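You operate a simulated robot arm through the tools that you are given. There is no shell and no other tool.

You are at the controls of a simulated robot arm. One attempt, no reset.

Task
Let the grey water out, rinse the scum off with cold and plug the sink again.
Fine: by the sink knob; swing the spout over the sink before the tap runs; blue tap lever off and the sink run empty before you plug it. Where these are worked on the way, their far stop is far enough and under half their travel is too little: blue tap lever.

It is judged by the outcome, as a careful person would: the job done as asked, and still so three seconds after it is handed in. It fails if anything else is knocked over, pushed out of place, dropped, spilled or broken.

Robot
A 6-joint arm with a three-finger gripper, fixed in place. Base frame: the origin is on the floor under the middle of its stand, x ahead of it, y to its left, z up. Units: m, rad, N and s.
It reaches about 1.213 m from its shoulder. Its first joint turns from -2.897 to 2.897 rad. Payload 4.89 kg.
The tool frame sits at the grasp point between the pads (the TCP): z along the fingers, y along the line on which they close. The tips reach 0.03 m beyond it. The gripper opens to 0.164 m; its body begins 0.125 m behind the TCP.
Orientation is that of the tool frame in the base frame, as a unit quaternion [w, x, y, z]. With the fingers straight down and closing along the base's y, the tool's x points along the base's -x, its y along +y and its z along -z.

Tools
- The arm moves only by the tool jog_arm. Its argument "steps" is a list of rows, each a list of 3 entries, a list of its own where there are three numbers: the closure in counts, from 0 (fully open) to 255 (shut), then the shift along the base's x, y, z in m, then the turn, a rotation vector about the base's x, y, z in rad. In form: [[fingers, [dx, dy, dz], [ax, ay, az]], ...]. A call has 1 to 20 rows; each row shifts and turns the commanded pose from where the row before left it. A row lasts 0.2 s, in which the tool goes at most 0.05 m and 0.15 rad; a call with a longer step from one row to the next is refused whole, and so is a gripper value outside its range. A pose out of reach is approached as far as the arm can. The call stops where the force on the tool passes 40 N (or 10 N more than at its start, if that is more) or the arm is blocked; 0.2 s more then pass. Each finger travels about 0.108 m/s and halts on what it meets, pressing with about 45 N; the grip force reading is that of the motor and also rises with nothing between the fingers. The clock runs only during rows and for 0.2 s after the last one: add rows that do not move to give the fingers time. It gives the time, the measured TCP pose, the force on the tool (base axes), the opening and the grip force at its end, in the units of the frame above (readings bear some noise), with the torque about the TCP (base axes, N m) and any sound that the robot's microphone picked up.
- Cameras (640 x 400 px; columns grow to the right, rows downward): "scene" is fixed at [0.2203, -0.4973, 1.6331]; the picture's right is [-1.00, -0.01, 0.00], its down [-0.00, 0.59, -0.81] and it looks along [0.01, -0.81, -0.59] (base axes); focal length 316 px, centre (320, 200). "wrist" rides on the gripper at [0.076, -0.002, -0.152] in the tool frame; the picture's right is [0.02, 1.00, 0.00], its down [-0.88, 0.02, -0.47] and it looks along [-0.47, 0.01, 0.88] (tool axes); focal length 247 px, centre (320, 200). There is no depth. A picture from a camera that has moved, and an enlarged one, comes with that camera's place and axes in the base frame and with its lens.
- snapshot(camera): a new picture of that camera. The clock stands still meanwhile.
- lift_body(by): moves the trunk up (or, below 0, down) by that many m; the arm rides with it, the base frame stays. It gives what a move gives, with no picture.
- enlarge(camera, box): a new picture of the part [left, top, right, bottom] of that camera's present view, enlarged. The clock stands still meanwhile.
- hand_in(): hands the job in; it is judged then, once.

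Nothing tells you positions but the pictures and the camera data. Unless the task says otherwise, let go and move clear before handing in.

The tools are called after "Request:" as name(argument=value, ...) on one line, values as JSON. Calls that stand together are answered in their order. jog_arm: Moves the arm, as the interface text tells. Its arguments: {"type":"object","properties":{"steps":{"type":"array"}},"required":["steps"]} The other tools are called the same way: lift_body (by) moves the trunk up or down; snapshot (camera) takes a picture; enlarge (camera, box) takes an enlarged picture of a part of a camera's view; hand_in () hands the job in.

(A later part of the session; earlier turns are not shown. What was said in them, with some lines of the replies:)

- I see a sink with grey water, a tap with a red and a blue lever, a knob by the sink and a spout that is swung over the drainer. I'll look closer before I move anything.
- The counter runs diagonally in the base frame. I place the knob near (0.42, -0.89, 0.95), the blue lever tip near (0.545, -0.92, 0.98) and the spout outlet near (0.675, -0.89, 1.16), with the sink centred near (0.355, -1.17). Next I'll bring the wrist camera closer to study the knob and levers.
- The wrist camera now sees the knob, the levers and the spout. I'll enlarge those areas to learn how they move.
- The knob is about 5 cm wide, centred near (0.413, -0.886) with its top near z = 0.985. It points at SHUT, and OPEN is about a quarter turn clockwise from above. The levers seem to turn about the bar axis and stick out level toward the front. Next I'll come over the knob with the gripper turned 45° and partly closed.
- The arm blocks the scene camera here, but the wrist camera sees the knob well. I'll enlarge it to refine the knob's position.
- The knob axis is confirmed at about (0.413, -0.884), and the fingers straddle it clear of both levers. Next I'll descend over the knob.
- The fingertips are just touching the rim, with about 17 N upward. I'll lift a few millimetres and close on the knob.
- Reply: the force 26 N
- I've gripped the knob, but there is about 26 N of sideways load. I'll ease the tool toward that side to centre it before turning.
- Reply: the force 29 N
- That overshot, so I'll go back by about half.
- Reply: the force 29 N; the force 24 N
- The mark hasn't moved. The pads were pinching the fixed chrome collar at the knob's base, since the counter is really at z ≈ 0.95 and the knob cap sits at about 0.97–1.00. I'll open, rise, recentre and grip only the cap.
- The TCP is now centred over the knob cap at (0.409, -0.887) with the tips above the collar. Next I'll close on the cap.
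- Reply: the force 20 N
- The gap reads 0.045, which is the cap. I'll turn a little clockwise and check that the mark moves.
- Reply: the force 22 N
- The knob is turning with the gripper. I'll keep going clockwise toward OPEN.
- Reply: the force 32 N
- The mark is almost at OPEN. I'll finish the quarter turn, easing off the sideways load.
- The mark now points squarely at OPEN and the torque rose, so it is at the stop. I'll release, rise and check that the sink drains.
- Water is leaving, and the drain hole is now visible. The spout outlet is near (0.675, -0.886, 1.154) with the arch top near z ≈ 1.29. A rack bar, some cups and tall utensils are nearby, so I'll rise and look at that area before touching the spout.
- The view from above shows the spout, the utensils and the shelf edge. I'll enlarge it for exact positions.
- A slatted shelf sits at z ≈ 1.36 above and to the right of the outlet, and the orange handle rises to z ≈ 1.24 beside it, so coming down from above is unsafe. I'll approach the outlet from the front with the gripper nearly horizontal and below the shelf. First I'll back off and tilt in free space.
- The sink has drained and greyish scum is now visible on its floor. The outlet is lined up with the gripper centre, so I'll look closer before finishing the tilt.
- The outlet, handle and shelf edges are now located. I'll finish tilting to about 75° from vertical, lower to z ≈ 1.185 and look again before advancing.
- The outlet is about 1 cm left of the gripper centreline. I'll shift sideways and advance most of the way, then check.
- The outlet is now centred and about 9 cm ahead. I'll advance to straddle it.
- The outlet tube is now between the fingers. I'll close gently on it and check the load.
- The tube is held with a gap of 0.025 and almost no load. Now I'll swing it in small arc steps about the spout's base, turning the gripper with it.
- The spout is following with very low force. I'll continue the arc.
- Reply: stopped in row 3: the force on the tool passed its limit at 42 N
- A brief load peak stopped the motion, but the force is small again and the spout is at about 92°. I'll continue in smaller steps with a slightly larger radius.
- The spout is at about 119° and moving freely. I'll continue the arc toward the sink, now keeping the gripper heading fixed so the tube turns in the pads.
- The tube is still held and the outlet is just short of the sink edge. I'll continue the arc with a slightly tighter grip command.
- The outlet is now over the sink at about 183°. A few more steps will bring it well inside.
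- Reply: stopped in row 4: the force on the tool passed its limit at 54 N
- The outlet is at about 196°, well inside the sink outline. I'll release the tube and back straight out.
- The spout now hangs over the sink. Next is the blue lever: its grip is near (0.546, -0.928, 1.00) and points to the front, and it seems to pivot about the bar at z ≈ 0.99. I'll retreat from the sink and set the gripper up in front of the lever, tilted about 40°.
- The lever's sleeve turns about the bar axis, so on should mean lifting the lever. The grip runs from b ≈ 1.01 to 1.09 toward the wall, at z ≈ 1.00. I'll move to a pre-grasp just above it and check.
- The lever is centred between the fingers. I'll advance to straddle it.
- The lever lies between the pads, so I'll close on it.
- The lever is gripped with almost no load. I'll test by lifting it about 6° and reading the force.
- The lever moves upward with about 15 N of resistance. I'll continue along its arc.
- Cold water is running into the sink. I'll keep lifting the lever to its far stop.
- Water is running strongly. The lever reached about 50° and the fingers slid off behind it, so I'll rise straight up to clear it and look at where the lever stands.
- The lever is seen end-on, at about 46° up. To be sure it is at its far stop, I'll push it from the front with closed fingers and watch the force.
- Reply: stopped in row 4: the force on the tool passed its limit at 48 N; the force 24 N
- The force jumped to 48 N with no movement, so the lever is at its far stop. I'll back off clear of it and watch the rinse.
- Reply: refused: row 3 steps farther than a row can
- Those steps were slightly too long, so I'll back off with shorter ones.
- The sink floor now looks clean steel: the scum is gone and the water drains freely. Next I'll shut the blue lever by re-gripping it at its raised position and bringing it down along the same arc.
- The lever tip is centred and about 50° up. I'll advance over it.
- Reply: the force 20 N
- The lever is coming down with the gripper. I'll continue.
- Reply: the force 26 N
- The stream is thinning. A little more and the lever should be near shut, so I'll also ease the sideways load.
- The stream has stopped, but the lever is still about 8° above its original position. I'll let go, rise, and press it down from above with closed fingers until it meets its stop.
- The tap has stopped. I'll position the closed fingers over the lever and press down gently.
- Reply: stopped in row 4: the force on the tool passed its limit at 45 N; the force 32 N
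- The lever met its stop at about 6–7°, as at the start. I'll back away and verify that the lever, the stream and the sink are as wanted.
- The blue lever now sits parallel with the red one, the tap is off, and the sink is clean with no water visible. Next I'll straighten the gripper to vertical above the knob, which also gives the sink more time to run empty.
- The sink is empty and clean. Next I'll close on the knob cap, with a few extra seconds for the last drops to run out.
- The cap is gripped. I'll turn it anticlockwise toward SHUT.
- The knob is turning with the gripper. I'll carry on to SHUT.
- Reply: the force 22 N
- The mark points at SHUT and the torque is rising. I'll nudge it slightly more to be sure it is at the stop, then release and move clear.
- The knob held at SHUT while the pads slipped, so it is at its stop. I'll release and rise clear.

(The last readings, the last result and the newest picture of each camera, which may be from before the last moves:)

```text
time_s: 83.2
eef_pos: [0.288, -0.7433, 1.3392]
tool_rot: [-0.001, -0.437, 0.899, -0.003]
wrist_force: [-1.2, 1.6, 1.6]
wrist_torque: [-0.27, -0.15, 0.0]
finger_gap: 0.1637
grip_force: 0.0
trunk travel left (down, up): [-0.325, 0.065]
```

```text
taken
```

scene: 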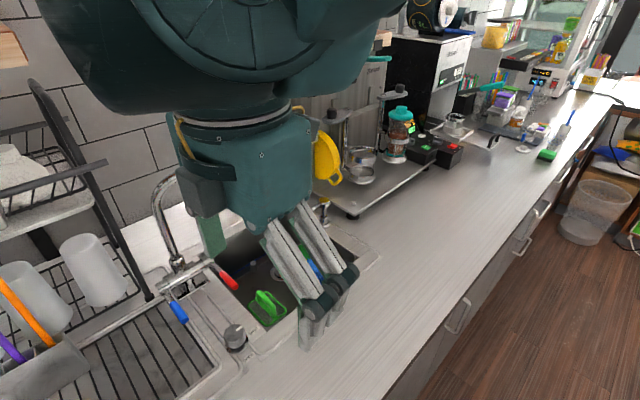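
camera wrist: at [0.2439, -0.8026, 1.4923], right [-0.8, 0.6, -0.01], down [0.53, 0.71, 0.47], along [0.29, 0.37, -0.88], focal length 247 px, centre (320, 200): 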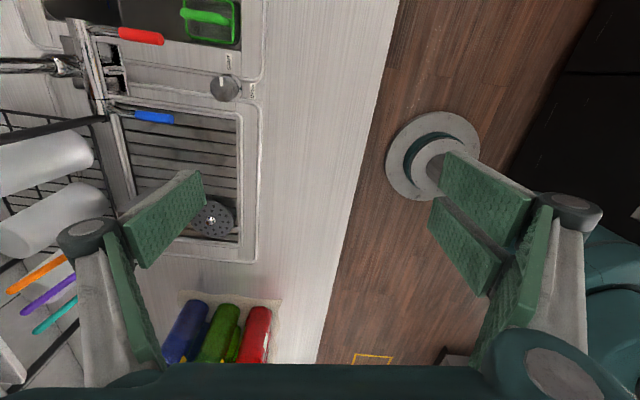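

The gripper is clear. I'll move back toward the starting pose and take a final look at everything.

Request:
jog_arm(steps=[[0, [-0.029, 0.01, 0.028], [0, 0, -0.13]], [0, [-0.029, 0.01, 0.028], [0, 0, -0.13]], [0, [-0.029, 0.01, 0.028], [0, 0, -0.13]], [0, [-0.029, 0.01, 0.028], [0, 0, -0.13]], [0, [-0.029, 0.01, 0.028], [0, 0, -0.13]], [0, [0, 0, 0], [0, 0, -0.13]], [0, [0, 0, 0], [0, 0, 0]]])

Request:
snapshot(camera="scene")

Request:
enlarge(camera="scene", box=[110, 170, 370, 350])

Request:
snapshot(camera="wrist")

Request:
enlarge(camera="wrist", box=[40, 60, 340, 300])

```text
time_s: 84.8
eef_pos: [0.1437, -0.696, 1.4783]
tool_rot: [-0.001, -0.062, 0.998, -0.002]
wrist_force: [-0.3, -0.3, -0.6]
wrist_torque: [0.11, 0.03, -0.02]
finger_gap: 0.1642
grip_force: 0.3
trunk travel left (down, up): [-0.325, 0.065]
```

```text
taken
```

scene: 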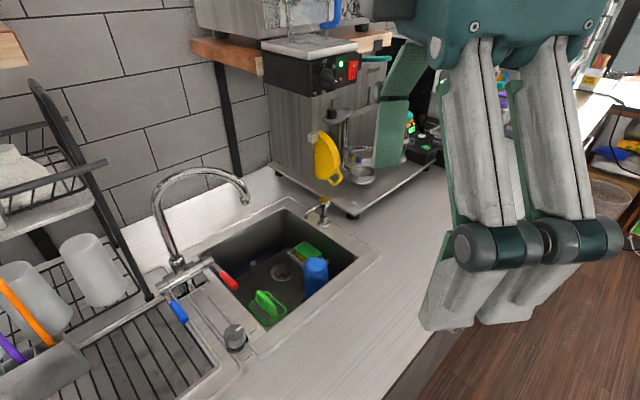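

```text
2.22 times, centred on (240, 260) of scene
camera zoom: at [0.2203, -0.4973, 1.6331], right [-1.0, -0.01, 0.0], down [0.0, 0.59, -0.81], along [0.01, -0.81, -0.59], focal length 702 px, centre (498, 67)
```

zoom: 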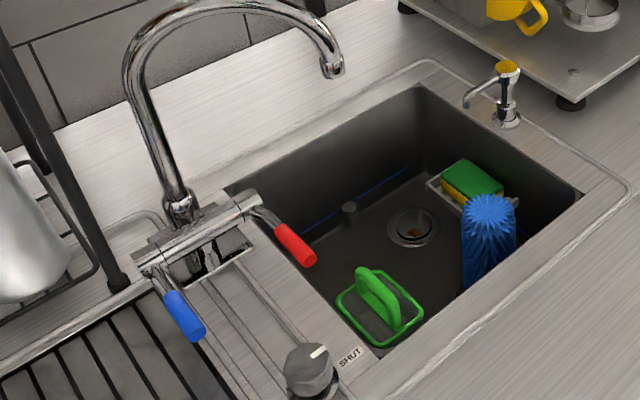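

```text
taken
camera wrist: at [0.07, -0.7061, 1.6305], right [-0.15, 0.99, 0.0], down [0.87, 0.13, 0.47], along [0.47, 0.06, -0.88], focal length 247 px, centre (320, 200)
```

wrist: 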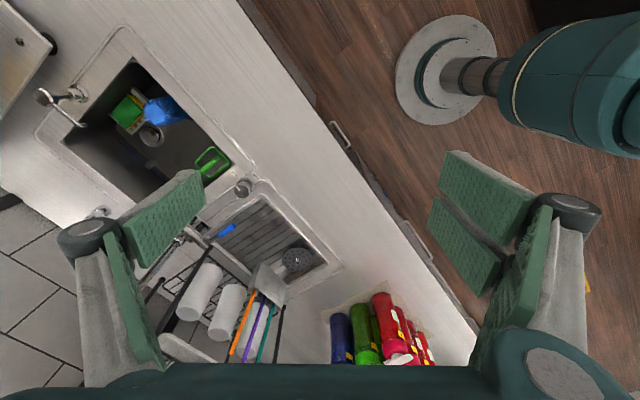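

```text
1.67 times, centred on (190, 180) of wrist
camera zoom: at [0.07, -0.7061, 1.6305], right [-0.15, 0.99, 0.0], down [0.87, 0.13, 0.47], along [0.47, 0.06, -0.88], focal length 412 px, centre (537, 233)
```

zoom: 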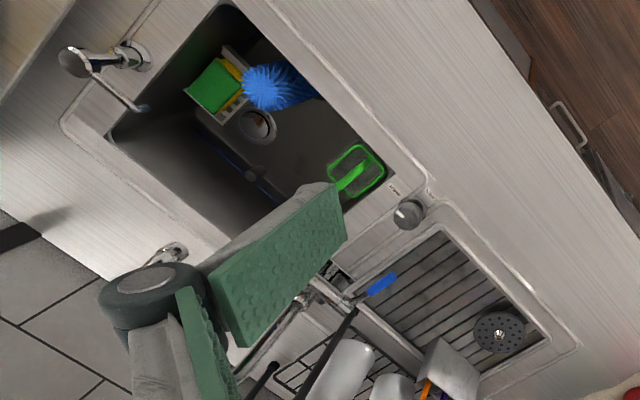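

Request:
enlarge(camera="scene", box=[130, 240, 270, 360])

Request:
enlarge(camera="scene", box=[250, 245, 320, 290])

Request:
enlarge(camera="wrist", box=[100, 80, 220, 180])

```text
3.33 times, centred on (200, 300) of scene
camera zoom: at [0.2203, -0.4973, 1.6331], right [-1.0, -0.01, 0.0], down [0.0, 0.59, -0.81], along [0.01, -0.81, -0.59], focal length 1054 px, centre (720, -133)
```

zoom: 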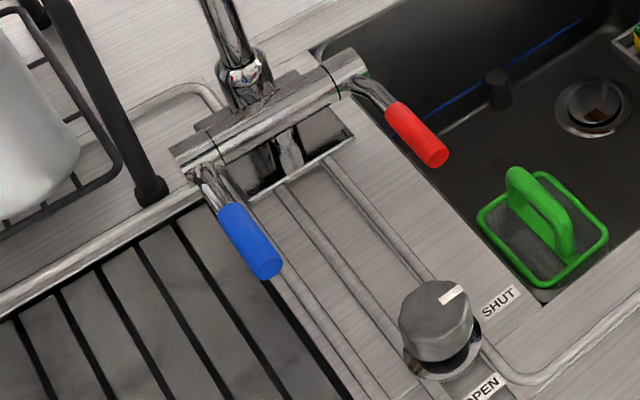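

```text
8.89 times, centred on (285, 268) of scene
camera zoom: at [0.2203, -0.4973, 1.6331], right [-1.0, -0.01, 0.0], down [0.0, 0.59, -0.81], along [0.01, -0.81, -0.59], focal length 2810 px, centre (631, -400)
```

zoom: 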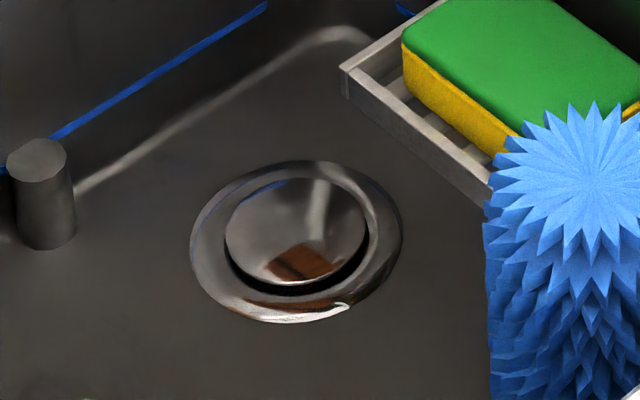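

```text
4.00 times, centred on (160, 130) of wrist
camera zoom: at [0.07, -0.7061, 1.6305], right [-0.15, 0.99, 0.0], down [0.87, 0.13, 0.47], along [0.47, 0.06, -0.88], focal length 988 px, centre (960, 480)
```

zoom: 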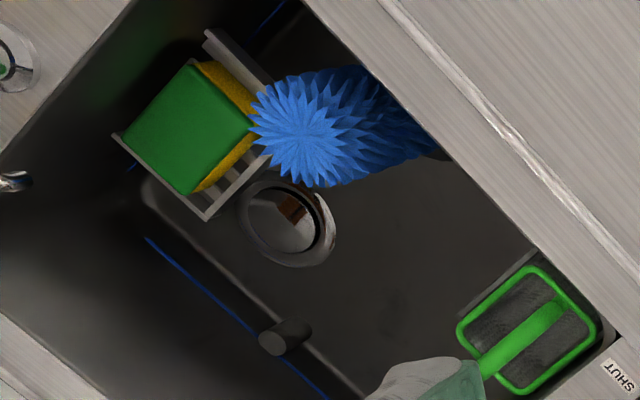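

The knob points at SHUT and the plug is seated in the drain. The blue lever is back at its original angle with no stream, the spout hangs over the sink, and the basin is empty and clean. Nothing else has moved and the gripper is clear, so I'm handing in.

Request:
hand_in()

```text
The job is handed in.
```

The grey water is out, the scum is rinsed off with cold water and the sink is plugged again. I've handed the job in; I haven't seen the judge's result.

- **Draining:** I turned the sink knob from SHUT to OPEN and the grey water ran out.
- **Spout:** I swung it over the sink before any water ran, and it is still there.
- **Rinsing:** I lifted the blue lever to its far stop and let cold water run for about 15 seconds, until the basin looked clean. At the top of that lift the fingers slipped off the lever. It stayed up, and I pushed it from the front to confirm it was at its stop.
- **Shutting off:** I pressed the blue lever back down to its stop, level with the red one. The stream had stopped and the sink was empty before I plugged it.
- **Plugging:** I turned the knob back to SHUT, and the plug is seated in the drain.

In the final pictures nothing else looked moved or spilled, and the gripper is clear of the counter. My first try at the knob gripped its fixed collar instead of the cap, so I re-gripped higher. It left no visible damage.
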